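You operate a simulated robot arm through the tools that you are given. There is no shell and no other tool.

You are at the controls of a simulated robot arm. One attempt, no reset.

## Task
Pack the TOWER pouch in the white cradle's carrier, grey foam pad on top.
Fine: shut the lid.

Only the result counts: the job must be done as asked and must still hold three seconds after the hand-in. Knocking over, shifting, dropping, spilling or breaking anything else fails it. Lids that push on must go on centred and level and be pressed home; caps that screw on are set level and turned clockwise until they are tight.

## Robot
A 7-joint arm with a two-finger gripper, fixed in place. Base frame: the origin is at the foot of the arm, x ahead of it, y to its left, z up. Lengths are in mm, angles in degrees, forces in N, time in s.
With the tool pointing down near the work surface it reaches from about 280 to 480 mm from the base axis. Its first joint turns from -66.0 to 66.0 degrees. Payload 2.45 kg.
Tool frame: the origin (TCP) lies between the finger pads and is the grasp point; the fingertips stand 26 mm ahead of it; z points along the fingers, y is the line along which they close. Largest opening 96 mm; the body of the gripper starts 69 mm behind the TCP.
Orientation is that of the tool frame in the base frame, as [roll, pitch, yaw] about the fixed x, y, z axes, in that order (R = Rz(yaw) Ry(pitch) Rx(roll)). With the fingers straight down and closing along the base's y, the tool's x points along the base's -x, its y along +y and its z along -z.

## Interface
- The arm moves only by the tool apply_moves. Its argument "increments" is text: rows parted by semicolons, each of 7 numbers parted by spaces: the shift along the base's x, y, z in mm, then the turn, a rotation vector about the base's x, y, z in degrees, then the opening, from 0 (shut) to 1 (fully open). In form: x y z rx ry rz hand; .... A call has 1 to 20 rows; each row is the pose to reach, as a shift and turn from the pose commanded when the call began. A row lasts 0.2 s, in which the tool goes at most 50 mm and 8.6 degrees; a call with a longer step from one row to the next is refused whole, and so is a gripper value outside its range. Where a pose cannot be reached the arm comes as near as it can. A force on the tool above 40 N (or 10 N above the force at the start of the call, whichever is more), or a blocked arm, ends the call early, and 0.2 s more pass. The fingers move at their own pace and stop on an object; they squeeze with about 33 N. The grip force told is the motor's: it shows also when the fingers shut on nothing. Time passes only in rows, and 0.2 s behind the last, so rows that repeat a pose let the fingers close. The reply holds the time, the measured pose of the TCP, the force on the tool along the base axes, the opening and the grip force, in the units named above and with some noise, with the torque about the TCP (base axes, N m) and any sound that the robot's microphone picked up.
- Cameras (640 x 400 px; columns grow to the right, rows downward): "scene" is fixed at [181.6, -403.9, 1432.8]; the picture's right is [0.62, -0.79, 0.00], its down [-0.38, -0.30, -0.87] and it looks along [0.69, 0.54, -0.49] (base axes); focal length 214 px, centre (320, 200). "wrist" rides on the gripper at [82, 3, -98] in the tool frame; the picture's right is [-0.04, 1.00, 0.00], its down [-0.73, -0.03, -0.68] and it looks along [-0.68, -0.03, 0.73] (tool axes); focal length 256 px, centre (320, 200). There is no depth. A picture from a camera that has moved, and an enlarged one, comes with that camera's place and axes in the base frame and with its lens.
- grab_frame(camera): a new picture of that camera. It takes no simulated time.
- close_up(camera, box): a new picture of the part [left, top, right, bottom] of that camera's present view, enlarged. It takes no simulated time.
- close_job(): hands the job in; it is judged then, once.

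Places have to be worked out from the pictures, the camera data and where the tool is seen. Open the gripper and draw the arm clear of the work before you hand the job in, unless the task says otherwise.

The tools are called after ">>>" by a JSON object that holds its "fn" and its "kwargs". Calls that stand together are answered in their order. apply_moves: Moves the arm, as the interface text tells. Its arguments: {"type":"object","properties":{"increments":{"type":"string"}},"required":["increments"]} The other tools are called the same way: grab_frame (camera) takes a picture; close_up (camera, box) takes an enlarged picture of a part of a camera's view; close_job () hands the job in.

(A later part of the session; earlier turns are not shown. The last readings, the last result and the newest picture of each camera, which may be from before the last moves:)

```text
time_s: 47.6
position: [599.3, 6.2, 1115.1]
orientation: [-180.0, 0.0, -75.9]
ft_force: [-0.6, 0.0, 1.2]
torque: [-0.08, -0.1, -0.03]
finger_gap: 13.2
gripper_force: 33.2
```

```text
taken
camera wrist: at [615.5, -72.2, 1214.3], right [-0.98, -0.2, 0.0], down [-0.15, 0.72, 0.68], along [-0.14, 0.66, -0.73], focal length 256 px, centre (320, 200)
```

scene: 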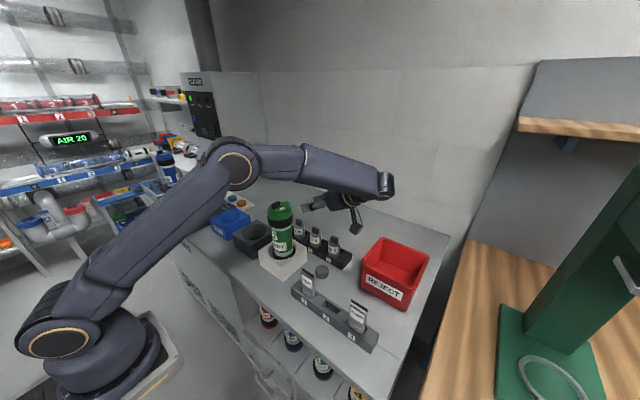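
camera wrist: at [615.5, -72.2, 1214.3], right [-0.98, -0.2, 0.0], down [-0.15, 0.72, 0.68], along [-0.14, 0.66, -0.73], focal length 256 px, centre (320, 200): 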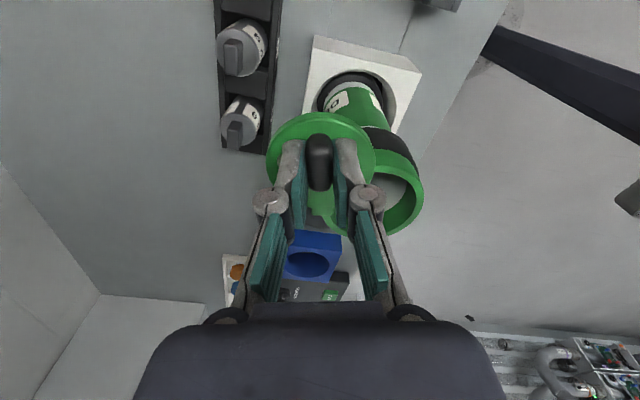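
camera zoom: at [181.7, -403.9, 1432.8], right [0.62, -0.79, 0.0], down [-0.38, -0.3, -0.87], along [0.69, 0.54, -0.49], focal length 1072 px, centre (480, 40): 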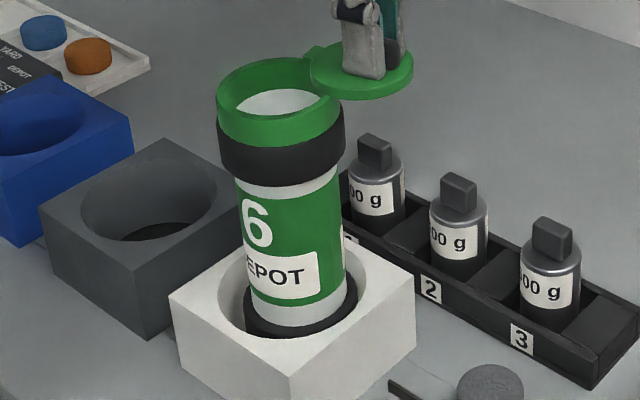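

Still free. Continuing from 104° to ~138°, watching for a stop.

>>> {"fn": "apply_moves", "kwargs": {"increments": "5.7 1.8 0 0 0 8 0; 11.1 4.5 0 0 0 16 0; 16.1 7.8 0 0 0 24 0; 20 11.3 0 0 0 31 0; 21.6 12.9 0 0 0 34 0; 21.6 12.9 0 0 0 34 0"}}

>>> {"fn": "close_up", "kwargs": {"camera": "scene", "box": [248, 192, 328, 272]}}

>>> {"fn": "grab_frame", "kwargs": {"camera": "wrist"}}

```text
time_s: 49.0
position: [621.4, 20.4, 1115.0]
orientation: [-179.9, 0.0, -42.0]
ft_force: [0.4, 0.0, 0.7]
torque: [-0.06, -0.13, 0.02]
finger_gap: 13.1
gripper_force: 32.7
```

```text
5.00 times, centred on (288, 232) of scene
camera zoom: at [181.7, -403.9, 1432.8], right [0.62, -0.79, 0.0], down [-0.38, -0.3, -0.87], along [0.69, 0.54, -0.49], focal length 1072 px, centre (480, 40)
```

zoom: 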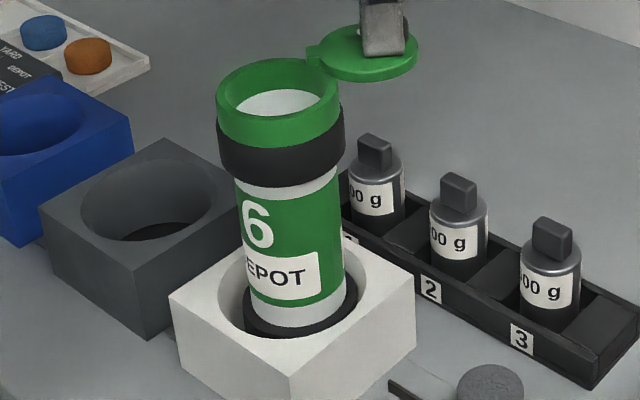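

```text
taken
camera wrist: at [679.1, -35.4, 1214.7], right [-0.7, -0.72, 0.0], down [-0.53, 0.51, 0.68], along [-0.49, 0.47, -0.73], focal length 256 px, centre (320, 200)
```

wrist: 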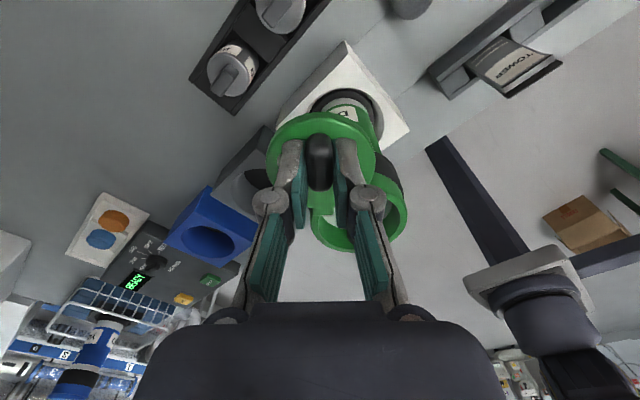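

The mouth is completely clear with the lid at ~138°. I'll release the knob, rise, and look down into the carrier.

>>> {"fn": "apply_moves", "kwargs": {"increments": "0 0 0 0 0 0 0.15; 0 0 0 0 0 0 0.35; 0 0 0 0 0 0 0.35; 0 0 10 0 0 0 0.35; 0 0 40 0 0 0 0.5; 0 0 90 0 0 0 0.7; 0 0 90 0 0 0 0.7"}}

>>> {"fn": "grab_frame", "kwargs": {"camera": "wrist"}}

>>> {"fn": "close_up", "kwargs": {"camera": "scene", "box": [248, 192, 328, 272]}}

```text
time_s: 50.6
position: [620.1, 20.4, 1207.1]
orientation: [-179.9, -0.1, -42.0]
ft_force: [0.0, -0.4, -0.5]
torque: [0.02, 0.01, 0.02]
finger_gap: 67.2
gripper_force: 0.1
```

```text
taken
camera wrist: at [678.0, -34.6, 1305.4], right [-0.7, -0.72, 0.0], down [-0.53, 0.51, 0.68], along [-0.49, 0.47, -0.73], focal length 256 px, centre (320, 200)
```

wrist: 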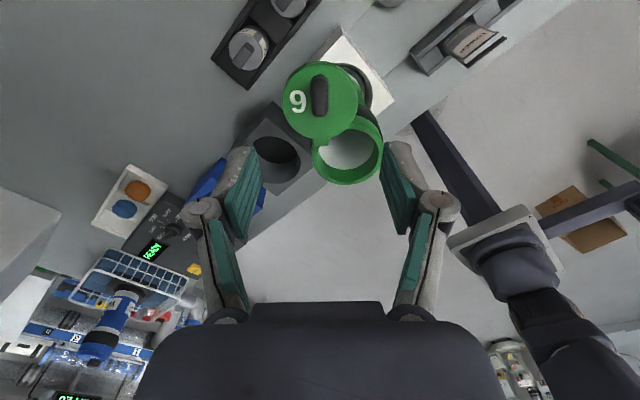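

```text
5.00 times, centred on (288, 232) of scene
camera zoom: at [181.6, -403.9, 1432.8], right [0.62, -0.79, 0.0], down [-0.38, -0.3, -0.87], along [0.69, 0.54, -0.49], focal length 1072 px, centre (480, 40)
```

zoom: 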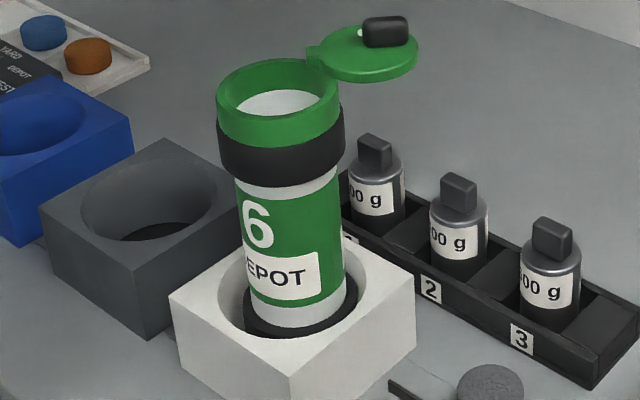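

The lid stays open. I'll move so the wrist camera looks almost straight down into the carrier, turning to yaw +90 on the way (the yaw needed for the pouch).

>>> {"fn": "apply_moves", "kwargs": {"increments": "-10 13 5 0 0 -8 0.7; -21 26 8 0 0 -16 0.7; -31 39 8 0 0 -24 0.7; -42 52 8 0 0 -32 0.7; -52 65 8 0 0 -40 0.7; -62 77 8 0 0 -48 0.7; -62 77 8 0 0 -48 0.7"}}

>>> {"fn": "grab_frame", "kwargs": {"camera": "wrist"}}

>>> {"fn": "close_up", "kwargs": {"camera": "wrist", "box": [260, 0, 388, 80]}}

```text
time_s: 52.2
position: [559.1, 97.4, 1213.8]
orientation: [180.0, 0.0, -90.0]
ft_force: [-0.4, 0.0, -0.3]
torque: [0.04, 0.0, 0.0]
finger_gap: 67.3
gripper_force: 0.0
```

```text
taken
camera wrist: at [554.5, 17.2, 1313.4], right [-1.0, 0.04, 0.0], down [0.03, 0.73, 0.68], along [0.03, 0.68, -0.73], focal length 256 px, centre (320, 200)
```

wrist: 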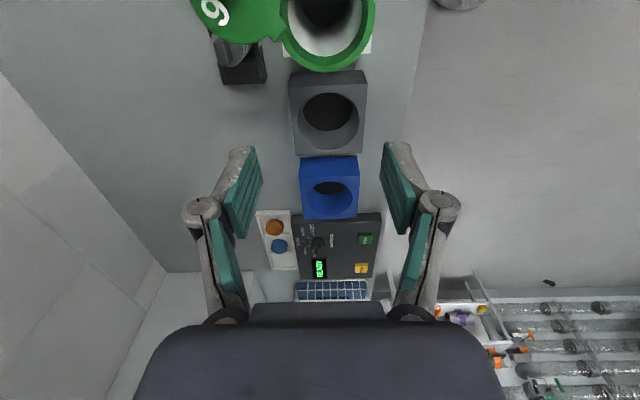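

```text
5.00 times, centred on (324, 40) of wrist
camera zoom: at [554.5, 17.2, 1313.4], right [-1.0, 0.04, 0.0], down [0.03, 0.73, 0.68], along [0.03, 0.68, -0.73], focal length 1280 px, centre (300, 1000)
```

zoom: 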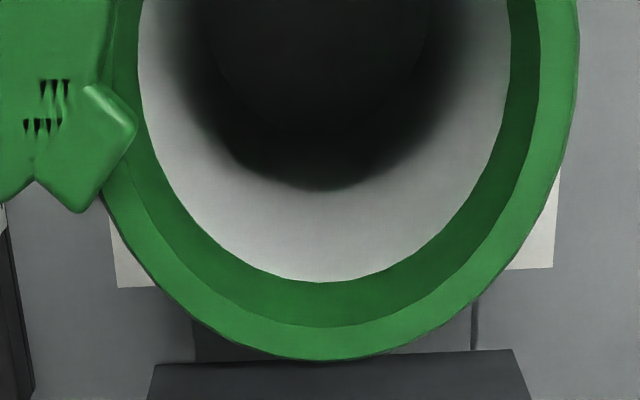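

The carrier is empty, with a white inner bore of about 60 mm. I'll back off 27 mm in −y to have the whole mouth in view and measure its centre.

>>> {"fn": "apply_moves", "kwargs": {"increments": "0 -14 0 0 0 0 0.7; 0 -27 0 0 0 0 0.7; 0 -27 0 0 0 0 0.7"}}

>>> {"fn": "close_up", "kwargs": {"camera": "wrist", "box": [240, 10, 400, 110]}}

>>> {"fn": "close_up", "kwargs": {"camera": "scene", "box": [252, 195, 308, 230]}}

```text
time_s: 53.0
position: [559.3, 68.7, 1213.9]
orientation: [-180.0, 0.1, -90.0]
ft_force: [-0.1, -0.4, 0.8]
torque: [0.0, 0.0, 0.02]
finger_gap: 67.4
gripper_force: 0.0
```

```text
4.00 times, centred on (320, 60) of wrist
camera zoom: at [554.7, -11.1, 1313.2], right [-1.0, 0.04, 0.0], down [0.03, 0.73, 0.68], along [0.03, 0.68, -0.73], focal length 1024 px, centre (320, 760)
```

zoom: 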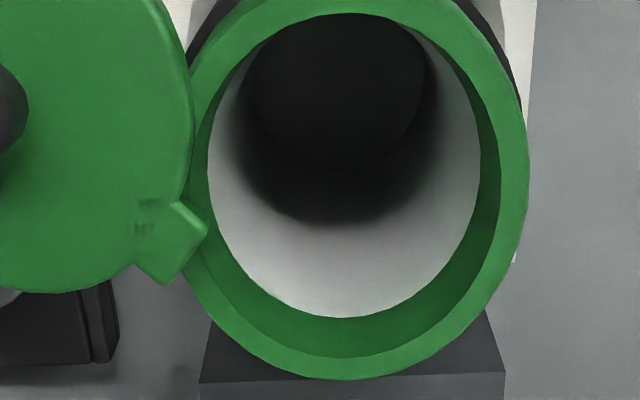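

```text
11.43 times, centred on (280, 212) of scene
camera zoom: at [181.6, -403.9, 1432.8], right [0.62, -0.79, 0.0], down [-0.38, -0.3, -0.87], along [0.69, 0.54, -0.49], focal length 2451 px, centre (777, 57)
```

zoom: 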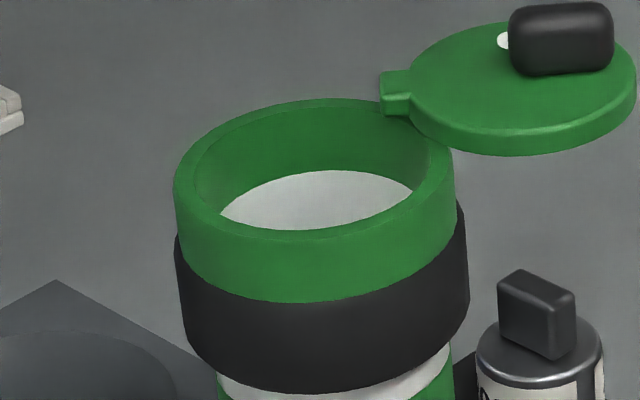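

The mouth is centred near (550.5,50.7). Now to the TOWER pouch near (490,−120): I'll travel at height, then descend to ~z 1080 above it and look.

>>> {"fn": "apply_moves", "kwargs": {"increments": "-13 -38 0 0 0 0 0.7; -26 -76 0 0 0 0 0.6; -40 -114 0 0 0 0 0.5; -53 -152 0 0 0 0 0.5; -66 -190 0 0 0 0 0.5; -66 -190 -45 0 0 0 0.5; -66 -190 -90 0 0 0 0.5; -66 -190 -130 0 0 0 0.5; -66 -190 -130 0 0 0 0.5"}}

>>> {"fn": "grab_frame", "kwargs": {"camera": "wrist"}}

>>> {"fn": "grab_frame", "kwargs": {"camera": "scene"}}

```text
time_s: 55.0
position: [492.7, -122.1, 1083.5]
orientation: [179.9, 0.1, -90.1]
ft_force: [0.1, -0.2, 0.0]
torque: [-0.01, 0.03, 0.0]
finger_gap: 48.1
gripper_force: 0.0
```

```text
taken
camera wrist: at [488.8, -202.7, 1182.8], right [-1.0, 0.04, 0.0], down [0.03, 0.73, 0.68], along [0.03, 0.68, -0.73], focal length 256 px, centre (320, 200)
```

wrist: 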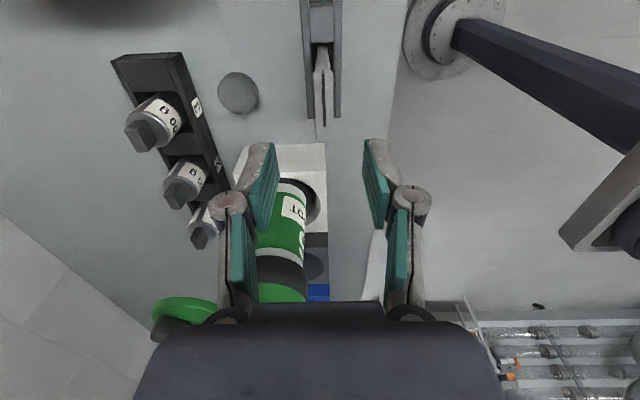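

```text
taken
```

scene: 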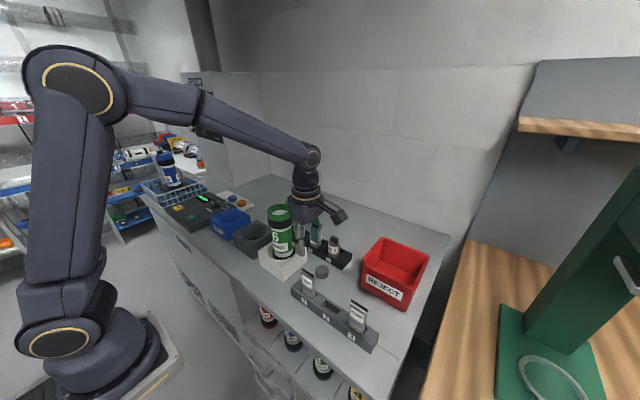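

>>> {"fn": "close_up", "kwargs": {"camera": "wrist", "box": [270, 10, 390, 150]}}

>>> {"fn": "close_up", "kwargs": {"camera": "wrist", "box": [295, 40, 351, 130]}}

>>> {"fn": "close_up", "kwargs": {"camera": "scene", "box": [284, 260, 348, 310]}}

```text
2.86 times, centred on (330, 80) of wrist
camera zoom: at [488.8, -202.7, 1182.8], right [-1.0, 0.04, 0.0], down [0.03, 0.73, 0.68], along [0.03, 0.68, -0.73], focal length 731 px, centre (291, 543)
```

zoom: 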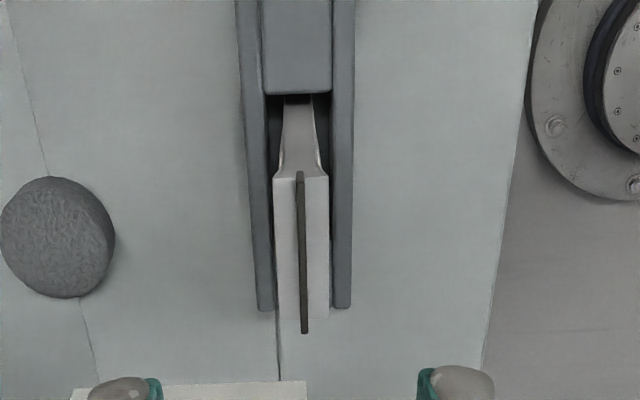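

```text
4.44 times, centred on (323, 85) of wrist
camera zoom: at [488.8, -202.7, 1182.8], right [-1.0, 0.04, 0.0], down [0.03, 0.73, 0.68], along [0.03, 0.68, -0.73], focal length 1138 px, centre (307, 711)
```

zoom: 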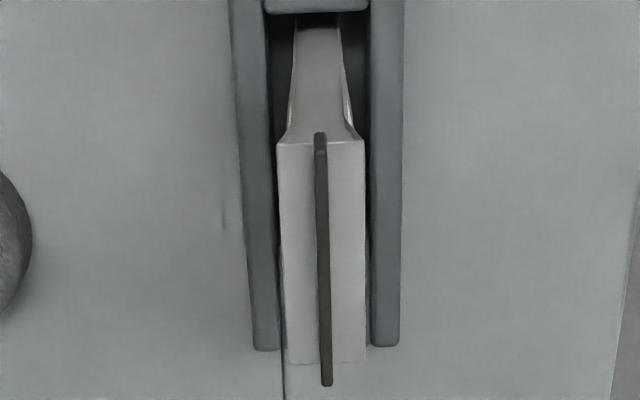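

```text
8.00 times, centred on (316, 285) of scene
camera zoom: at [181.6, -403.9, 1432.8], right [0.62, -0.79, 0.0], down [-0.38, -0.3, -0.87], along [0.69, 0.54, -0.49], focal length 1716 px, centre (352, -480)
```

zoom: 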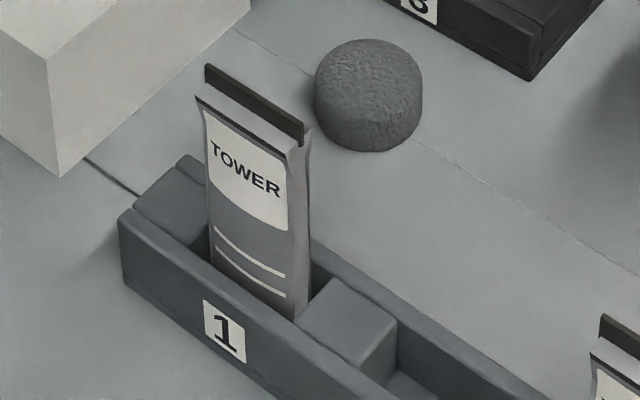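

The pouch is ~15.5 mm thick in x (centre x≈489), ~44 mm wide in y (centre ≈ −119), its top face at z≈963 with a thin fin up to ~972. I'll align, narrow the fingers to ~40 mm and descend most of the way, then re-check.

>>> {"fn": "apply_moves", "kwargs": {"increments": "-2.7 2 -25 0 0 0 0.42; -2.7 2 -50 0 0 0 0.42; -2.7 2 -75 0 0 0 0.42; -2.7 2 -75 0 0 0 0.42"}}

>>> {"fn": "grab_frame", "kwargs": {"camera": "wrist"}}

>>> {"fn": "close_up", "kwargs": {"camera": "wrist", "box": [256, 60, 384, 200]}}

>>> {"fn": "close_up", "kwargs": {"camera": "scene", "box": [270, 240, 350, 300]}}

```text
time_s: 56.0
position: [490.8, -118.3, 1009.4]
orientation: [180.0, 0.1, -90.0]
ft_force: [-0.3, 0.4, 0.4]
torque: [-0.03, -0.02, -0.01]
finger_gap: 40.3
gripper_force: 0.1
```

```text
taken
camera wrist: at [485.9, -198.6, 1108.1], right [-1.0, 0.04, 0.0], down [0.03, 0.73, 0.68], along [0.03, 0.68, -0.73], focal length 256 px, centre (320, 200)
```

wrist: 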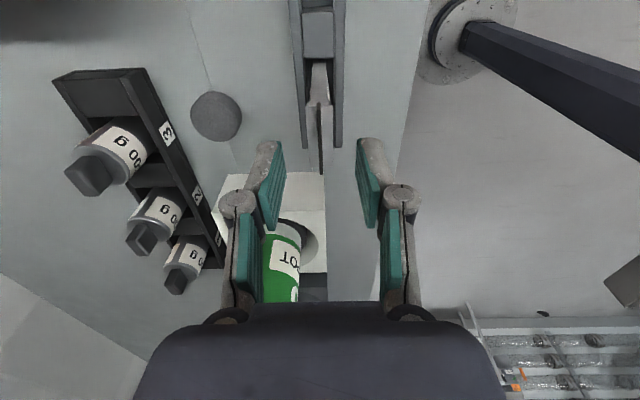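

```text
2.86 times, centred on (320, 130) of wrist
camera zoom: at [485.9, -198.6, 1108.1], right [-1.0, 0.04, 0.0], down [0.03, 0.73, 0.68], along [0.03, 0.68, -0.73], focal length 731 px, centre (320, 400)
```

zoom: 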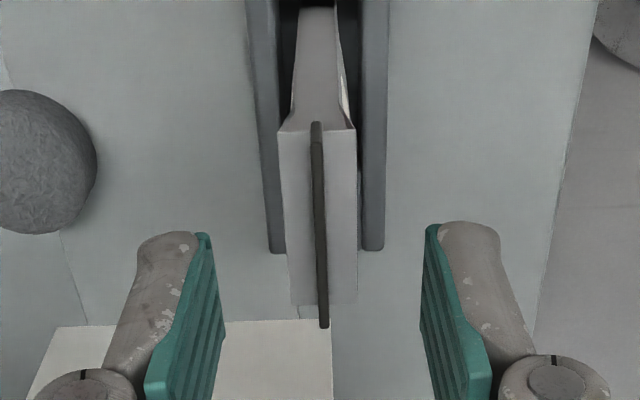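

```text
6.67 times, centred on (310, 270) of scene
camera zoom: at [181.6, -403.9, 1432.8], right [0.62, -0.79, 0.0], down [-0.38, -0.3, -0.87], along [0.69, 0.54, -0.49], focal length 1430 px, centre (387, -267)
```

zoom: 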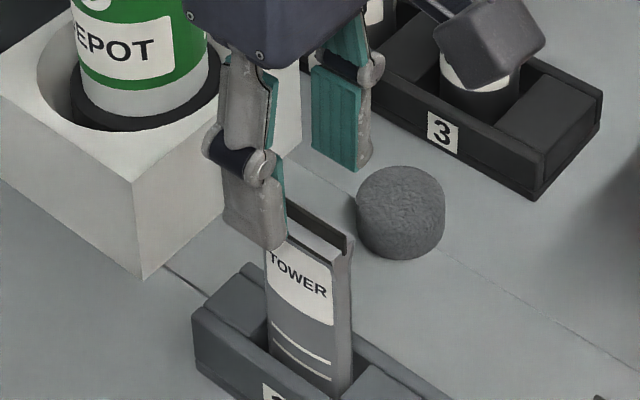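

Alignment is good (pouch centred between the fingers in x and y). Descending 36 mm so the tips reach ~15 mm below the pouch's top face.

>>> {"fn": "apply_moves", "kwargs": {"increments": "0 0 -12 0 0 0 0.42; 0 0 -24 0 0 0 0.42; 0 0 -36 0 0 0 0.42; 0 0 -36 0 0 0 0.42"}}

>>> {"fn": "close_up", "kwargs": {"camera": "wrist", "box": [256, 60, 384, 200]}}

>>> {"fn": "close_up", "kwargs": {"camera": "scene", "box": [270, 240, 350, 300]}}

```text
time_s: 57.0
position: [491.7, -117.9, 973.0]
orientation: [180.0, 0.1, -90.1]
ft_force: [-0.1, 0.6, 0.7]
torque: [0.03, 0.0, 0.01]
finger_gap: 40.5
gripper_force: 0.0
```

```text
2.86 times, centred on (320, 130) of wrist
camera zoom: at [487.6, -198.4, 1072.0], right [-1.0, 0.04, 0.0], down [0.03, 0.73, 0.68], along [0.03, 0.68, -0.73], focal length 731 px, centre (320, 400)
```

zoom: 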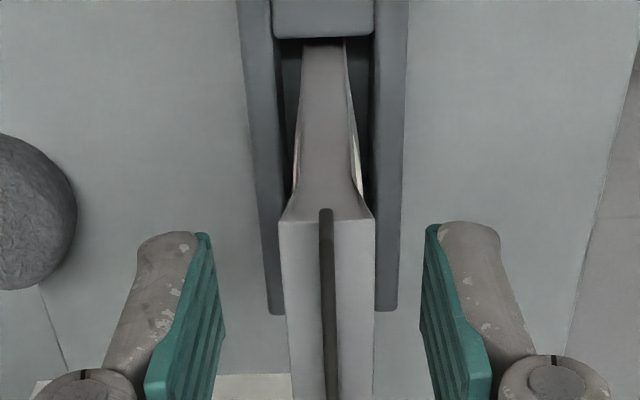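

```text
6.67 times, centred on (310, 270) of scene
camera zoom: at [181.6, -403.9, 1432.8], right [0.62, -0.79, 0.0], down [-0.38, -0.3, -0.87], along [0.69, 0.54, -0.49], focal length 1430 px, centre (387, -267)
```

zoom: 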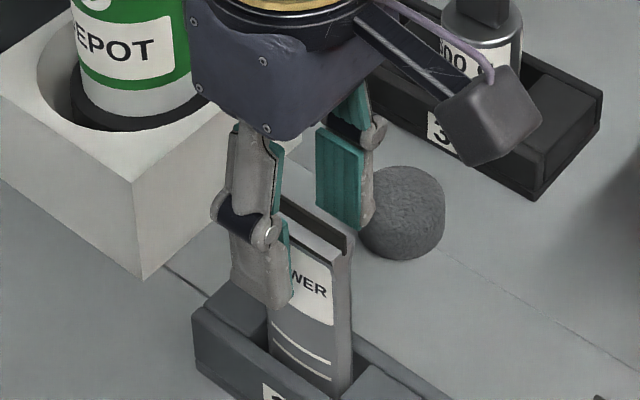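

The pouch now sits ~1.7 mm toward −x of the mid-plane; I'll nudge −1.7 mm in x and close.

>>> {"fn": "apply_moves", "kwargs": {"increments": "-1.7 0 0 0 0 0 0.42; -1.7 0 0 0 0 0 0.3; -1.7 0 0 0 0 0 0.15; -1.7 0 0 0 0 0 0; -1.7 0 0 0 0 0 0; -1.7 0 0 0 0 0 0"}}

>>> {"fn": "close_up", "kwargs": {"camera": "wrist", "box": [256, 60, 384, 200]}}

>>> {"fn": "close_up", "kwargs": {"camera": "scene", "box": [270, 240, 350, 300]}}

```text
time_s: 58.4
position: [489.9, -118.4, 974.1]
orientation: [179.9, 0.0, -90.0]
ft_force: [-0.1, -0.1, 0.7]
torque: [0.01, -0.05, 0.0]
finger_gap: 15.0
gripper_force: 33.2
```

```text
2.86 times, centred on (320, 130) of wrist
camera zoom: at [485.4, -198.0, 1072.5], right [-1.0, 0.04, 0.0], down [0.03, 0.73, 0.68], along [0.03, 0.68, -0.73], focal length 731 px, centre (320, 400)
```

zoom: 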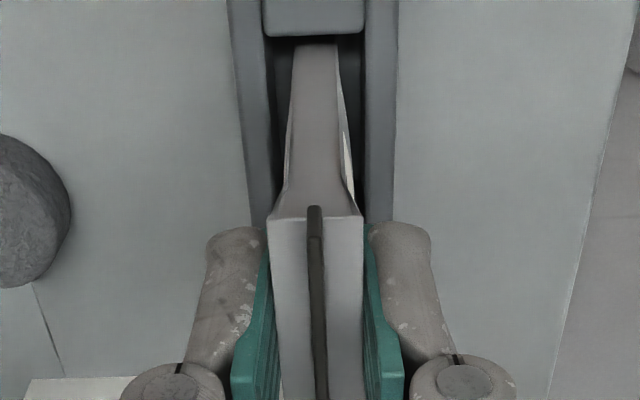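

```text
6.67 times, centred on (310, 270) of scene
camera zoom: at [181.6, -403.9, 1432.8], right [0.62, -0.79, 0.0], down [-0.38, -0.3, -0.87], along [0.69, 0.54, -0.49], focal length 1430 px, centre (387, -267)
```

zoom: 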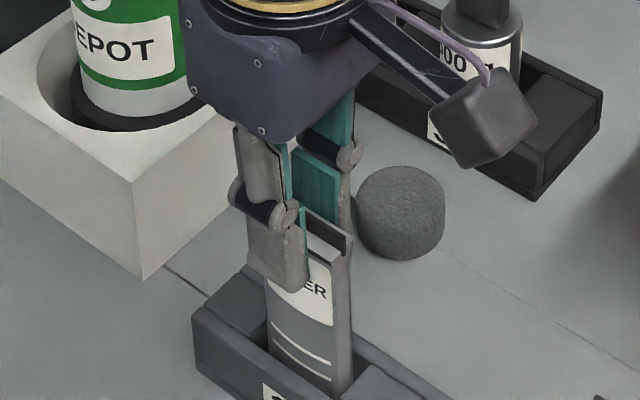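

Pouch gripped at 15 mm. Lifting straight up, first slowly out of the slot.

>>> {"fn": "apply_moves", "kwargs": {"increments": "0 0 8 0 0 0 0; 0 0 20 0 0 0 0; 0 0 40 0 0 0 0; 0 0 65 0 0 0 0; 0 0 90 0 0 0 0; 0 0 90 0 0 0 0"}}

>>> {"fn": "grab_frame", "kwargs": {"camera": "wrist"}}

>>> {"fn": "close_up", "kwargs": {"camera": "scene", "box": [270, 210, 350, 310]}}

```text
time_s: 59.8
position: [489.4, -117.2, 1064.3]
orientation: [-180.0, 0.0, -90.0]
ft_force: [-0.8, -1.0, -0.7]
torque: [0.02, -0.03, -0.01]
finger_gap: 14.9
gripper_force: 32.9
```

```text
taken
camera wrist: at [485.1, -197.5, 1162.7], right [-1.0, 0.04, 0.0], down [0.03, 0.73, 0.68], along [0.03, 0.68, -0.73], focal length 256 px, centre (320, 200)
```

wrist: 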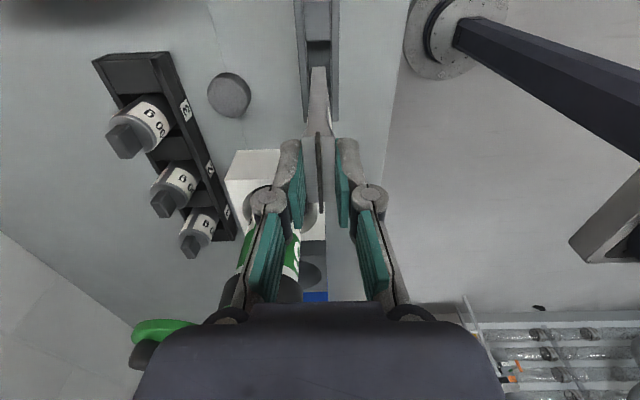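

```text
4.00 times, centred on (310, 260) of scene
camera zoom: at [181.6, -403.9, 1432.8], right [0.62, -0.79, 0.0], down [-0.38, -0.3, -0.87], along [0.69, 0.54, -0.49], focal length 858 px, centre (360, -40)
```

zoom: 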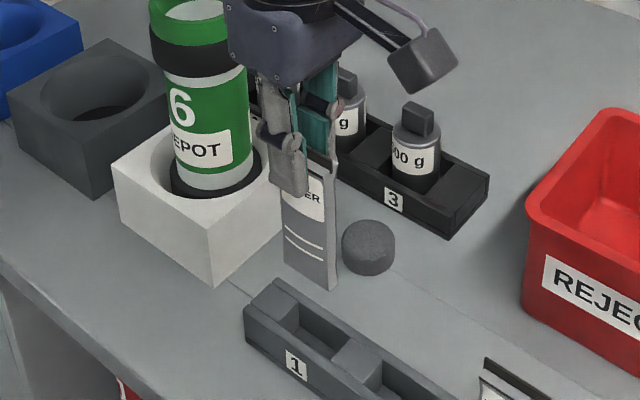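

The pouch hangs straight (bottom ≈ TCP−122). I'll raise it to z≈1240 and carry it over the carrier mouth at (550.4,50.7).

>>> {"fn": "apply_moves", "kwargs": {"increments": "0 0 40 0 0 0 0; 0 0 80 0 0 0 0; 0 0 125 0 0 0 0; 0 0 170 0 0 0 0; 0 0 178 0 0 0 0; 10 28 178 0 0 0 0; 22 60 178 0 0 0 0; 34 92 178 0 0 0 0; 46 124 178 0 0 0 0; 56 150 178 0 0 0 0; 62.3 167.2 178 0 0 0 0; 62.3 167.2 178 0 0 0 0; 62.3 167.2 178 0 0 0 0"}}

>>> {"fn": "grab_frame", "kwargs": {"camera": "wrist"}}

>>> {"fn": "close_up", "kwargs": {"camera": "scene", "box": [240, 150, 340, 250]}}

```text
time_s: 62.6
position: [553.0, 48.8, 1241.0]
orientation: [180.0, 0.0, -90.0]
ft_force: [0.3, 0.5, 0.2]
torque: [-0.05, 0.03, -0.01]
finger_gap: 14.9
gripper_force: 33.3
```

```text
taken
camera wrist: at [547.5, -31.8, 1340.1], right [-1.0, 0.04, 0.0], down [0.03, 0.73, 0.68], along [0.03, 0.68, -0.73], focal length 256 px, centre (320, 200)
```

wrist: 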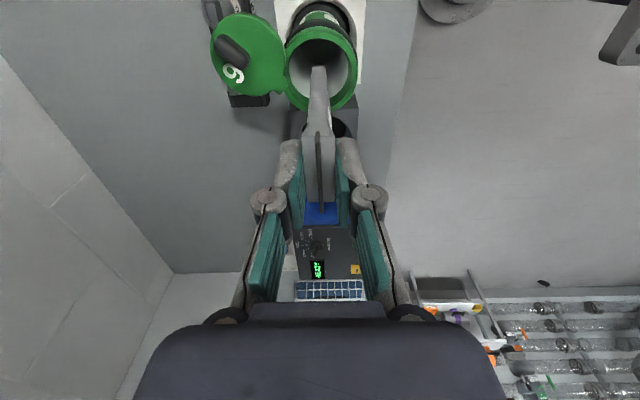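

```text
4.00 times, centred on (290, 200) of scene
camera zoom: at [181.6, -403.9, 1432.8], right [0.62, -0.79, 0.0], down [-0.38, -0.3, -0.87], along [0.69, 0.54, -0.49], focal length 858 px, centre (440, 200)
```

zoom: 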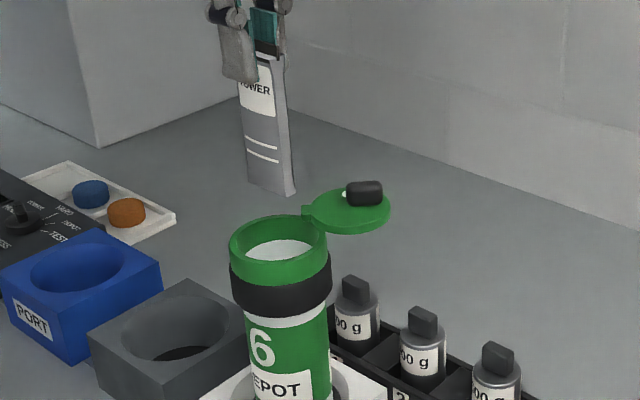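

Zooming on the mouth and pouch bottom to align before lowering.

>>> {"fn": "close_up", "kwargs": {"camera": "wrist", "box": [256, 0, 384, 120]}}

```text
3.33 times, centred on (320, 60) of wrist
camera zoom: at [547.5, -31.8, 1340.1], right [-1.0, 0.04, 0.0], down [0.03, 0.73, 0.68], along [0.03, 0.68, -0.73], focal length 853 px, centre (320, 667)
```

zoom: 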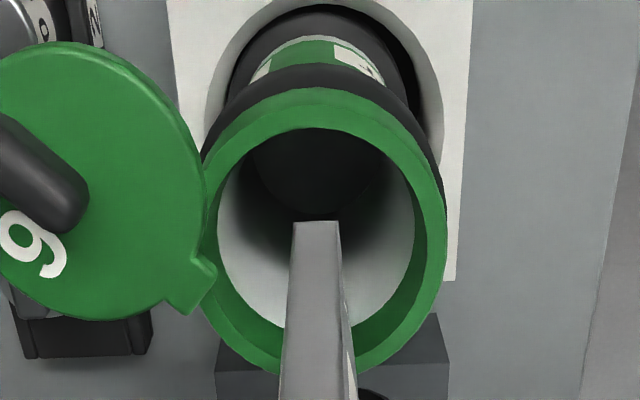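

Pouch and mouth are aligned to within ~2 mm. Lowering until the pouch bottom is just inside the mouth, then checking.

>>> {"fn": "apply_moves", "kwargs": {"increments": "0 0 -15 0 0 0 0; 0 0 -30 0 0 0 0; 0 0 -45 0 0 0 0; 0 0 -58 0 0 0 0; 0 0 -58 0 0 0 0"}}

>>> {"fn": "close_up", "kwargs": {"camera": "wrist", "box": [230, 30, 410, 180]}}

>>> {"fn": "close_up", "kwargs": {"camera": "scene", "box": [240, 160, 320, 240]}}

```text
time_s: 63.8
position: [553.1, 50.4, 1183.4]
orientation: [-180.0, 0.0, -90.0]
ft_force: [0.1, -0.6, 0.2]
torque: [0.02, -0.03, 0.04]
finger_gap: 15.1
gripper_force: 32.7
```

```text
2.67 times, centred on (320, 105) of wrist
camera zoom: at [547.6, -30.7, 1282.4], right [-1.0, 0.04, 0.0], down [0.03, 0.73, 0.68], along [0.03, 0.68, -0.73], focal length 683 px, centre (320, 453)
```

zoom: 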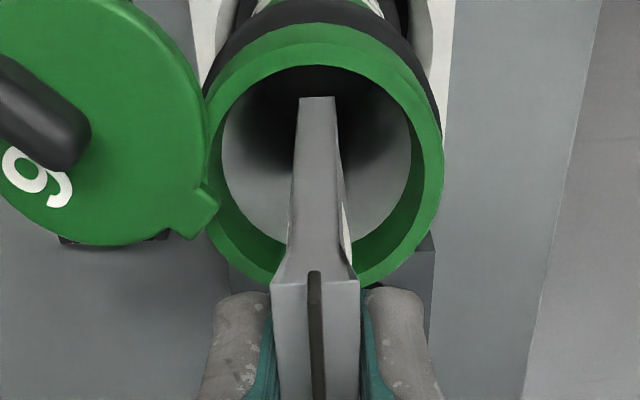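

```text
5.00 times, centred on (280, 200) of scene
camera zoom: at [181.6, -403.9, 1432.8], right [0.62, -0.79, 0.0], down [-0.38, -0.3, -0.87], along [0.69, 0.54, -0.49], focal length 1072 px, centre (520, 200)
```

zoom: 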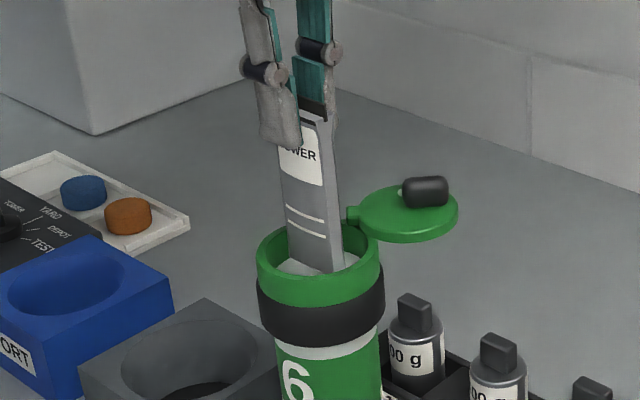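

The pouch bottom is cleanly inside the mouth. Continuing to lower to TCP z≈1062 (knuckles about level with the rim).

>>> {"fn": "apply_moves", "kwargs": {"increments": "0 0 -20 0 0 0 0; 0 0 -40 0 0 0 0; 0 0 -60 0 0 0 0; 0 0 -80 0 0 0 0; 0 0 -100 0 0 0 0; 0 0 -115 0 0 0 0; 0 0 -122 0 0 0 0; 0 0 -122 0 0 0 0"}}

>>> {"fn": "grab_frame", "kwargs": {"camera": "wrist"}}

>>> {"fn": "close_up", "kwargs": {"camera": "scene", "box": [240, 160, 320, 240]}}

```text
time_s: 65.6
position: [551.6, 49.2, 1060.3]
orientation: [-180.0, 0.0, -90.0]
ft_force: [-0.2, -0.5, -0.4]
torque: [0.02, 0.0, 0.01]
finger_gap: 15.2
gripper_force: 32.3
```

```text
taken
camera wrist: at [546.7, -31.4, 1160.0], right [-1.0, 0.04, 0.0], down [0.03, 0.73, 0.68], along [0.03, 0.68, -0.73], focal length 256 px, centre (320, 200)
```

wrist: 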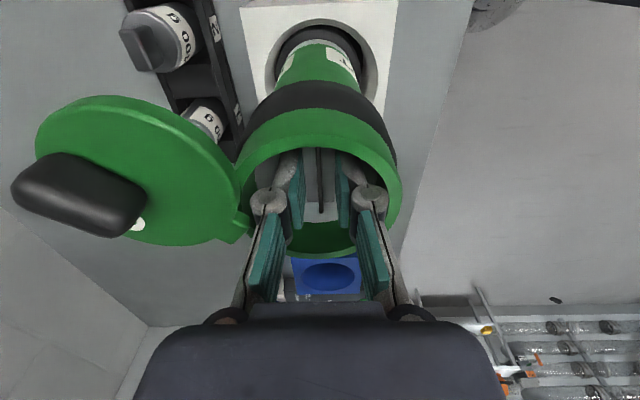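

```text
5.00 times, centred on (280, 200) of scene
camera zoom: at [181.6, -403.9, 1432.8], right [0.62, -0.79, 0.0], down [-0.38, -0.3, -0.87], along [0.69, 0.54, -0.49], focal length 1072 px, centre (520, 200)
```

zoom: 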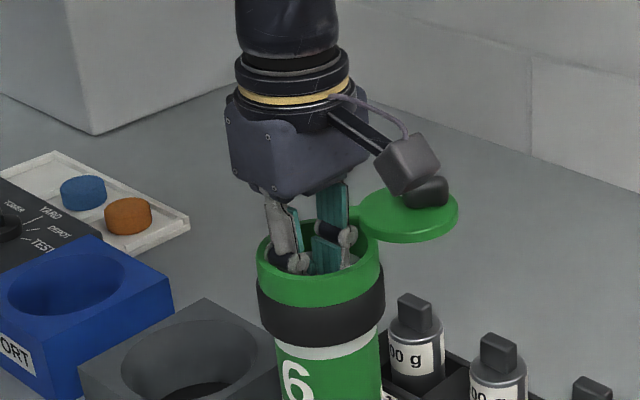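

Zooming to see knuckle clearance within the collar before going lower or releasing.

>>> {"fn": "close_up", "kwargs": {"camera": "wrist", "box": [230, 130, 410, 270]}}

>>> {"fn": "close_up", "kwargs": {"camera": "scene", "box": [256, 190, 312, 225]}}

```text
2.86 times, centred on (320, 200) of wrist
camera zoom: at [546.7, -31.4, 1160.0], right [-1.0, 0.04, 0.0], down [0.03, 0.73, 0.68], along [0.03, 0.68, -0.73], focal length 731 px, centre (320, 200)
```

zoom: 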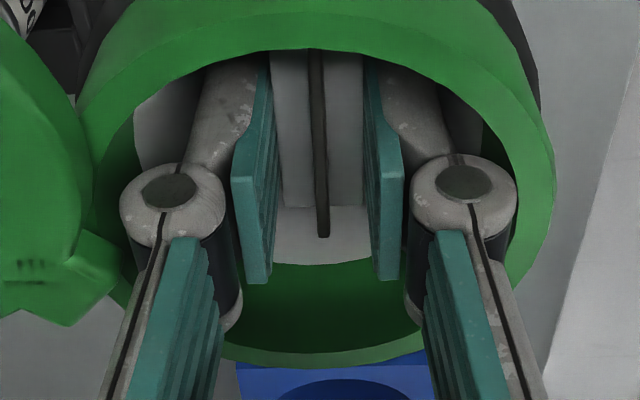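

```text
11.43 times, centred on (284, 208) of scene
camera zoom: at [181.6, -403.9, 1432.8], right [0.62, -0.79, 0.0], down [-0.38, -0.3, -0.87], along [0.69, 0.54, -0.49], focal length 2451 px, centre (731, 114)
```

zoom: 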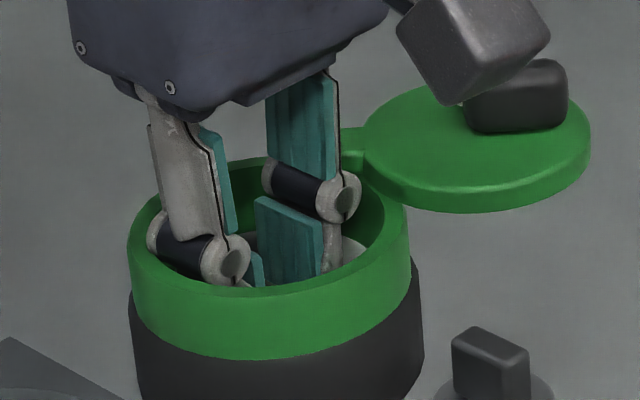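

Knuckles are just at rim level with small clearance. I'll rise 4 mm so they're above the rim and open only slightly (to ~22 mm) so the pouch drops down the bore, then withdraw straight up.

>>> {"fn": "apply_moves", "kwargs": {"increments": "0 0 4 0 0 0 0; 0 0 4 0 0 0 0.19; 0 0 4 0 0 0 0.22; 0 0 4 0 0 0 0.22; 0 0 4 0 0 0 0.22"}}

>>> {"fn": "close_up", "kwargs": {"camera": "wrist", "box": [230, 130, 410, 270]}}

```text
time_s: 66.8
position: [550.8, 50.0, 1065.2]
orientation: [-179.9, 0.0, -90.0]
ft_force: [0.6, -0.2, 0.2]
torque: [0.01, 0.03, -0.01]
finger_gap: 21.0
gripper_force: 0.0
```

```text
2.86 times, centred on (320, 200) of wrist
camera zoom: at [546.7, -31.5, 1164.1], right [-1.0, 0.04, 0.0], down [0.03, 0.73, 0.68], along [0.03, 0.68, -0.73], focal length 731 px, centre (320, 200)
```

zoom: 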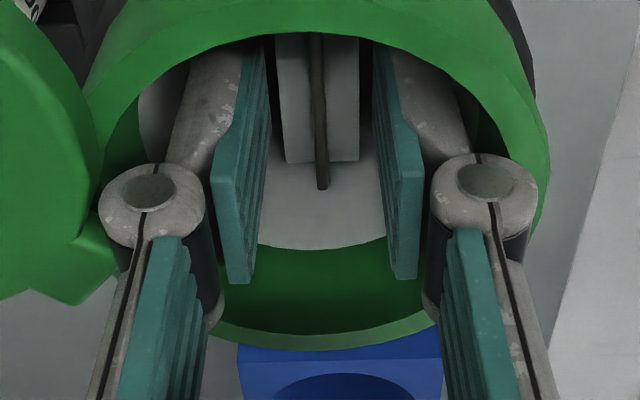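

The pouch dropped only ~15 mm and seems to rest with its fin ~28 mm below the rim, so the carrier's floor is higher than I thought (or it's leaning). I'll withdraw straight up and look inside.

>>> {"fn": "apply_moves", "kwargs": {"increments": "0 0 15 0 0 0 0.22; 0 0 40 0 0 0 0.22; 0 0 80 0 0 0 0.4; 0 0 120 0 0 0 0.5; 0 0 140 0 0 0 0.5; 0 15 140 0 0 0 0.5; 0 15 140 0 0 0 0.5"}}

>>> {"fn": "grab_frame", "kwargs": {"camera": "wrist"}}

>>> {"fn": "close_up", "kwargs": {"camera": "wrist", "box": [250, 0, 390, 100]}}

>>> {"fn": "close_up", "kwargs": {"camera": "scene", "box": [256, 195, 312, 230]}}

```text
time_s: 68.4
position: [551.7, 63.1, 1205.6]
orientation: [-179.9, 0.0, -90.0]
ft_force: [0.3, -0.8, 0.0]
torque: [0.0, 0.0, 0.0]
finger_gap: 48.1
gripper_force: 0.1
```

```text
taken
camera wrist: at [546.8, -17.6, 1305.1], right [-1.0, 0.04, 0.0], down [0.03, 0.73, 0.68], along [0.03, 0.68, -0.73], focal length 256 px, centre (320, 200)
```

wrist: 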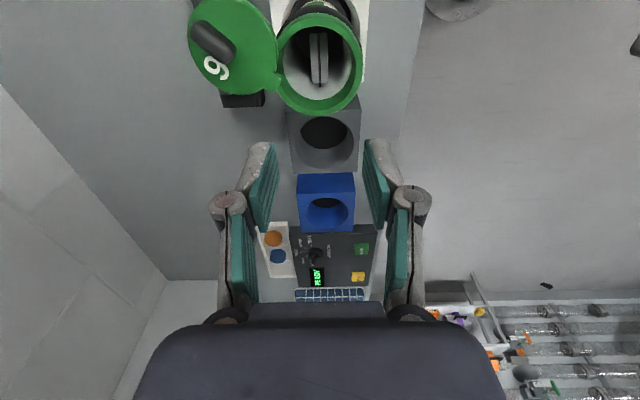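

```text
4.00 times, centred on (320, 50) of wrist
camera zoom: at [546.8, -17.6, 1305.1], right [-1.0, 0.04, 0.0], down [0.03, 0.73, 0.68], along [0.03, 0.68, -0.73], focal length 1024 px, centre (320, 800)
```

zoom: 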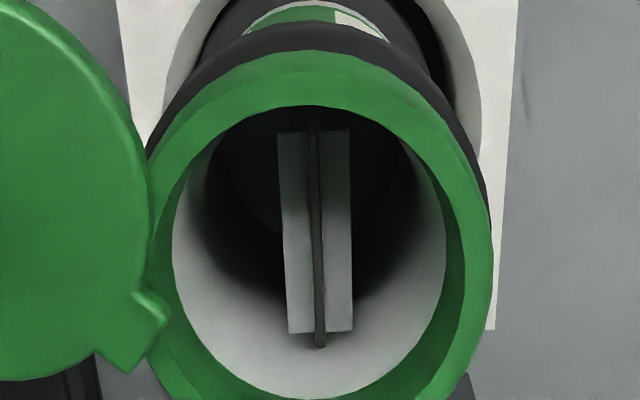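

```text
11.43 times, centred on (284, 212) of scene
camera zoom: at [181.6, -403.9, 1432.8], right [0.62, -0.79, 0.0], down [-0.38, -0.3, -0.87], along [0.69, 0.54, -0.49], focal length 2451 px, centre (731, 57)
```

zoom: 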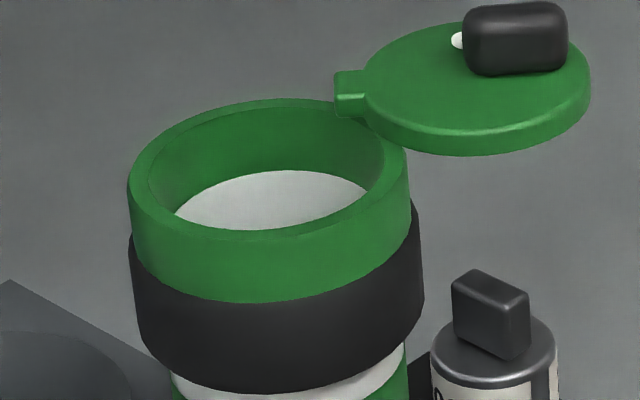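

The pouch stands upright and centred, top face ≈ z 1041, fin ≈ 1050, rim ≈ 1077, leaving room for the ~20 mm pad. Next the pad at about (594.5,−88.8, top ≈ 871): I'll yaw back to 0 while travelling there at height, then look from ~110 mm above.

>>> {"fn": "apply_moves", "kwargs": {"increments": "4 -14 0 0 0 -8 0.6; 8 -28 0 0 0 -16 0.7; 12 -42 0 0 0 -24 0.7; 16 -56 0 0 0 -32 0.7; 20 -70 0 0 0 -40 0.7; 24 -84 0 0 0 -48 0.7; 29 -98 0 0 0 -56 0.7; 33 -112 0 0 0 -64 0.7; 37 -126 0 0 0 -72 0.7; 41 -140 0 0 0 -80 0.7; 44 -151 -10 0 0 -87 0.7; 44.7 -153 -50 0 0 -90 0.7; 44.7 -153 -95 0 0 -90 0.7; 44.7 -153 -140 0 0 -90 0.7; 44.7 -153 -185 0 0 -90 0.7; 44.7 -153 -200 0 0 -90 0.7; 44.7 -153 -200 0 0 -90 0.7"}}

>>> {"fn": "grab_frame", "kwargs": {"camera": "wrist"}}

>>> {"fn": "grab_frame", "kwargs": {"camera": "scene"}}

```text
time_s: 72.0
position: [597.6, -89.1, 1003.9]
orientation: [180.0, 0.1, -180.0]
ft_force: [0.3, -0.3, 0.9]
torque: [-0.01, 0.0, -0.04]
finger_gap: 67.4
gripper_force: 0.1
```

```text
taken
camera wrist: at [514.2, -85.1, 1103.8], right [0.04, 1.0, 0.0], down [0.73, -0.03, 0.68], along [0.68, -0.03, -0.73], focal length 256 px, centre (320, 200)
```

wrist: 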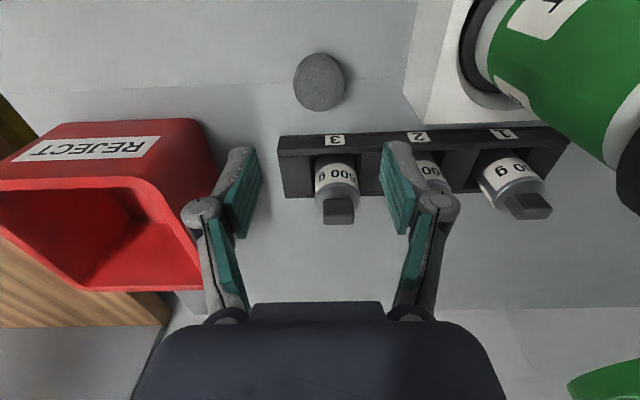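

```text
taken
```

scene: 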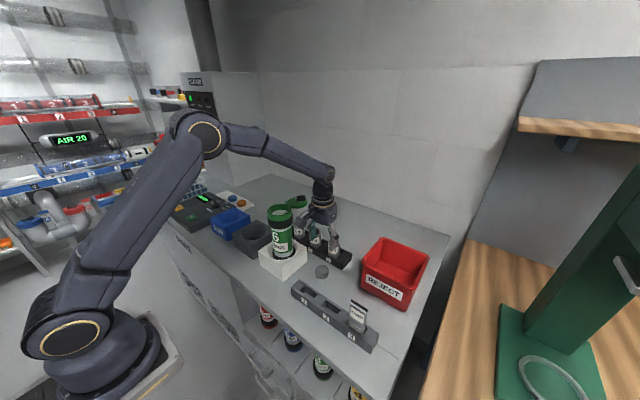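

Now zooming on the pad to align.

>>> {"fn": "close_up", "kwargs": {"camera": "wrist", "box": [270, 40, 370, 125]}}

>>> {"fn": "close_up", "kwargs": {"camera": "scene", "box": [296, 230, 360, 290]}}

```text
4.71 times, centred on (320, 82) of wrist
camera zoom: at [514.2, -85.1, 1103.8], right [0.04, 1.0, 0.0], down [0.73, -0.03, 0.68], along [0.68, -0.03, -0.73], focal length 1205 px, centre (320, 753)
```

zoom: 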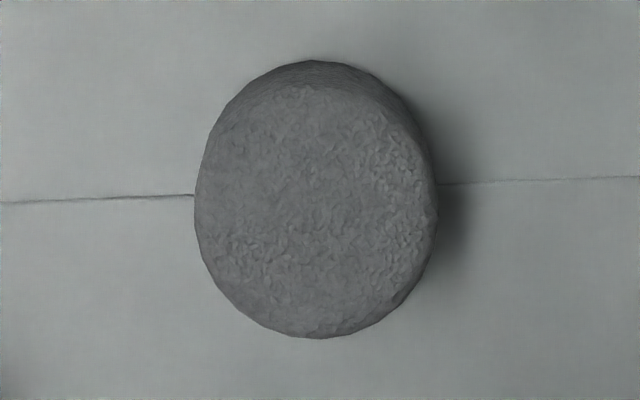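

```text
6.67 times, centred on (328, 260) of scene
camera zoom: at [181.6, -403.9, 1432.8], right [0.62, -0.79, 0.0], down [-0.38, -0.3, -0.87], along [0.69, 0.54, -0.49], focal length 1430 px, centre (267, -200)
```

zoom: 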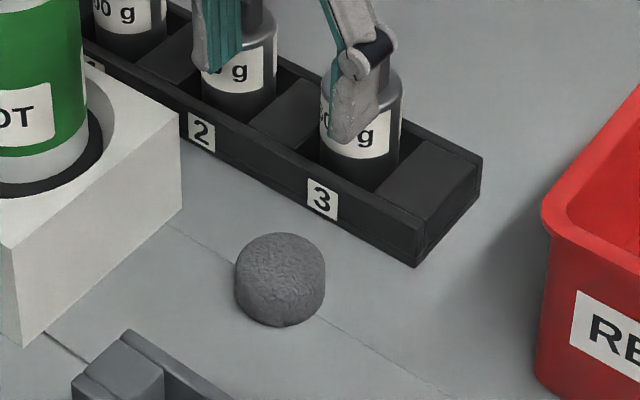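

Pad centre ≈ (595.2,−89.1), 45 mm across. I'll shift (−1,−1) and descend so the tips overlap the top ~8 mm of the pad.

>>> {"fn": "apply_moves", "kwargs": {"increments": "-1 -1 -30 0 0 0 0.7; -1 -1 -60 0 0 0 0.7; -1 -1 -85 0 0 0 0.7; -1 -1 -105 0 0 0 0.7; -1 -1 -116 0 0 0 0.7; -1 -1 -116 0 0 0 0.7"}}

>>> {"fn": "grab_frame", "kwargs": {"camera": "wrist"}}

>>> {"fn": "close_up", "kwargs": {"camera": "scene", "box": [296, 230, 360, 290]}}

```text
time_s: 73.4
position: [596.5, -88.5, 888.9]
orientation: [180.0, 0.0, 179.9]
ft_force: [-0.3, 0.3, 0.0]
torque: [0.01, 0.0, -0.01]
finger_gap: 67.5
gripper_force: 0.1
```

```text
taken
camera wrist: at [513.1, -85.1, 988.5], right [0.04, 1.0, 0.0], down [0.73, -0.03, 0.68], along [0.68, -0.03, -0.73], focal length 256 px, centre (320, 200)
```

wrist: 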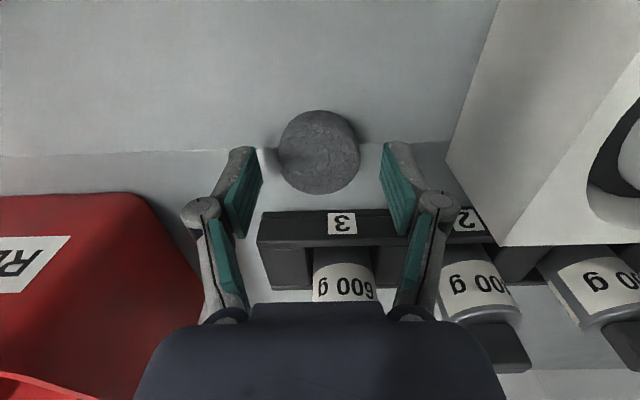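

```text
6.67 times, centred on (328, 260) of scene
camera zoom: at [181.6, -403.9, 1432.8], right [0.62, -0.79, 0.0], down [-0.38, -0.3, -0.87], along [0.69, 0.54, -0.49], focal length 1430 px, centre (267, -200)
```

zoom: 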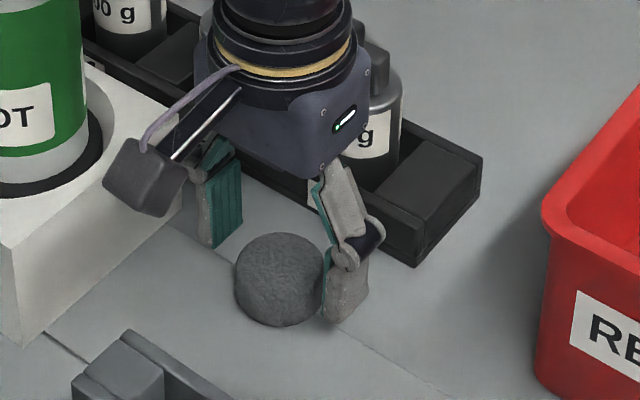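

The fingers flank the pad symmetrically. Closing on it.

>>> {"fn": "apply_moves", "kwargs": {"increments": "0 0 0 0 0 0 0.55; 0 0 0 0 0 0 0.4; 0 0 0 0 0 0 0.3; 0 0 0 0 0 0 0.2; 0 0 0 0 0 0 0.2; 0 0 0 0 0 0 0.2"}}

>>> {"fn": "close_up", "kwargs": {"camera": "wrist", "box": [240, 90, 400, 210]}}

```text
time_s: 74.8
position: [596.0, -89.3, 889.8]
orientation: [180.0, 0.0, -179.9]
ft_force: [0.1, -0.8, 3.6]
torque: [-0.07, 0.02, -0.02]
finger_gap: 42.7
gripper_force: 32.8
```

```text
3.33 times, centred on (320, 150) of wrist
camera zoom: at [513.1, -85.1, 988.9], right [0.04, 1.0, 0.0], down [0.73, -0.03, 0.68], along [0.68, -0.03, -0.73], focal length 853 px, centre (320, 367)
```

zoom: 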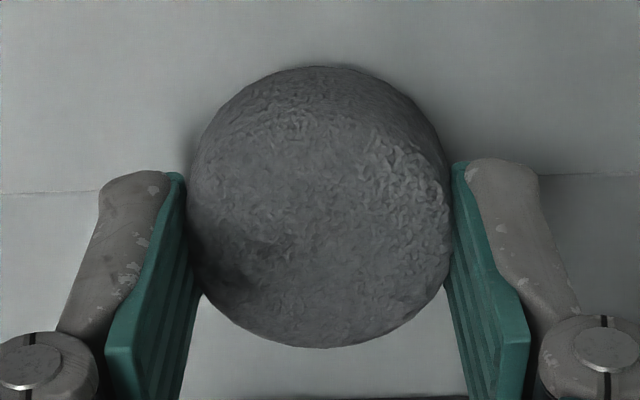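

Pad held (42.7 mm). Lifting straight up, then carrying it over the mouth at height.

>>> {"fn": "apply_moves", "kwargs": {"increments": "0 0 10 0 0 0 0.2; 0 0 35 0 0 0 0.2; 0 0 75 0 0 0 0.2; 0 0 120 0 0 0 0.2; 0 0 165 0 0 0 0.2; 0 0 210 0 0 0 0.2; 0 0 250 0 0 0 0.2; 0 0 280 0 0 0 0.2; -10 30 290 0 0 0 0.2; -21 65 290 0 0 0 0.2; -33 100 290 0 0 0 0.2; -42 128 290 0 0 0 0.2; -44.8 137.8 290 0 0 0 0.2; -44.8 137.8 290 0 0 0 0.2"}}

>>> {"fn": "grab_frame", "kwargs": {"camera": "wrist"}}

>>> {"fn": "close_up", "kwargs": {"camera": "scene", "box": [240, 150, 340, 250]}}

```text
time_s: 77.8
position: [549.7, 47.5, 1178.4]
orientation: [-179.9, 0.0, 180.0]
ft_force: [0.3, -0.3, 0.0]
torque: [0.01, -0.02, 0.02]
finger_gap: 42.6
gripper_force: 32.9
```

```text
taken
camera wrist: at [467.1, 52.3, 1278.3], right [0.04, 1.0, 0.0], down [0.73, -0.03, 0.68], along [0.68, -0.03, -0.73], focal length 256 px, centre (320, 200)
```

wrist: 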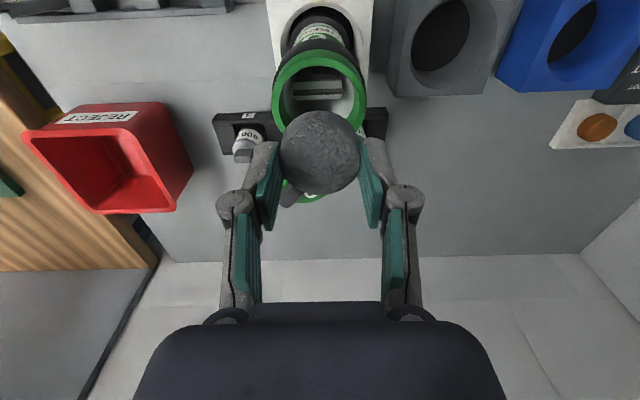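

```text
4.00 times, centred on (290, 200) of scene
camera zoom: at [181.6, -403.9, 1432.8], right [0.62, -0.79, 0.0], down [-0.38, -0.3, -0.87], along [0.69, 0.54, -0.49], focal length 858 px, centre (440, 200)
```

zoom: 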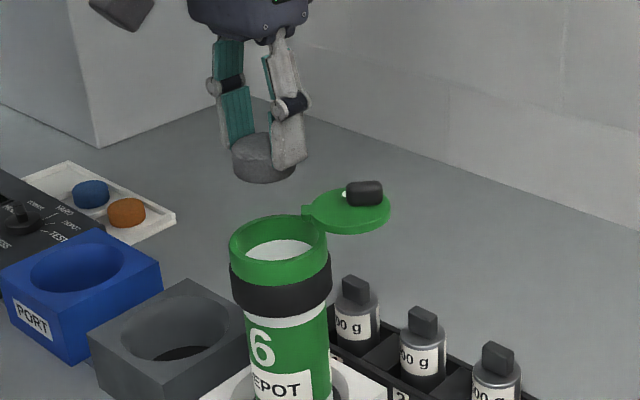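

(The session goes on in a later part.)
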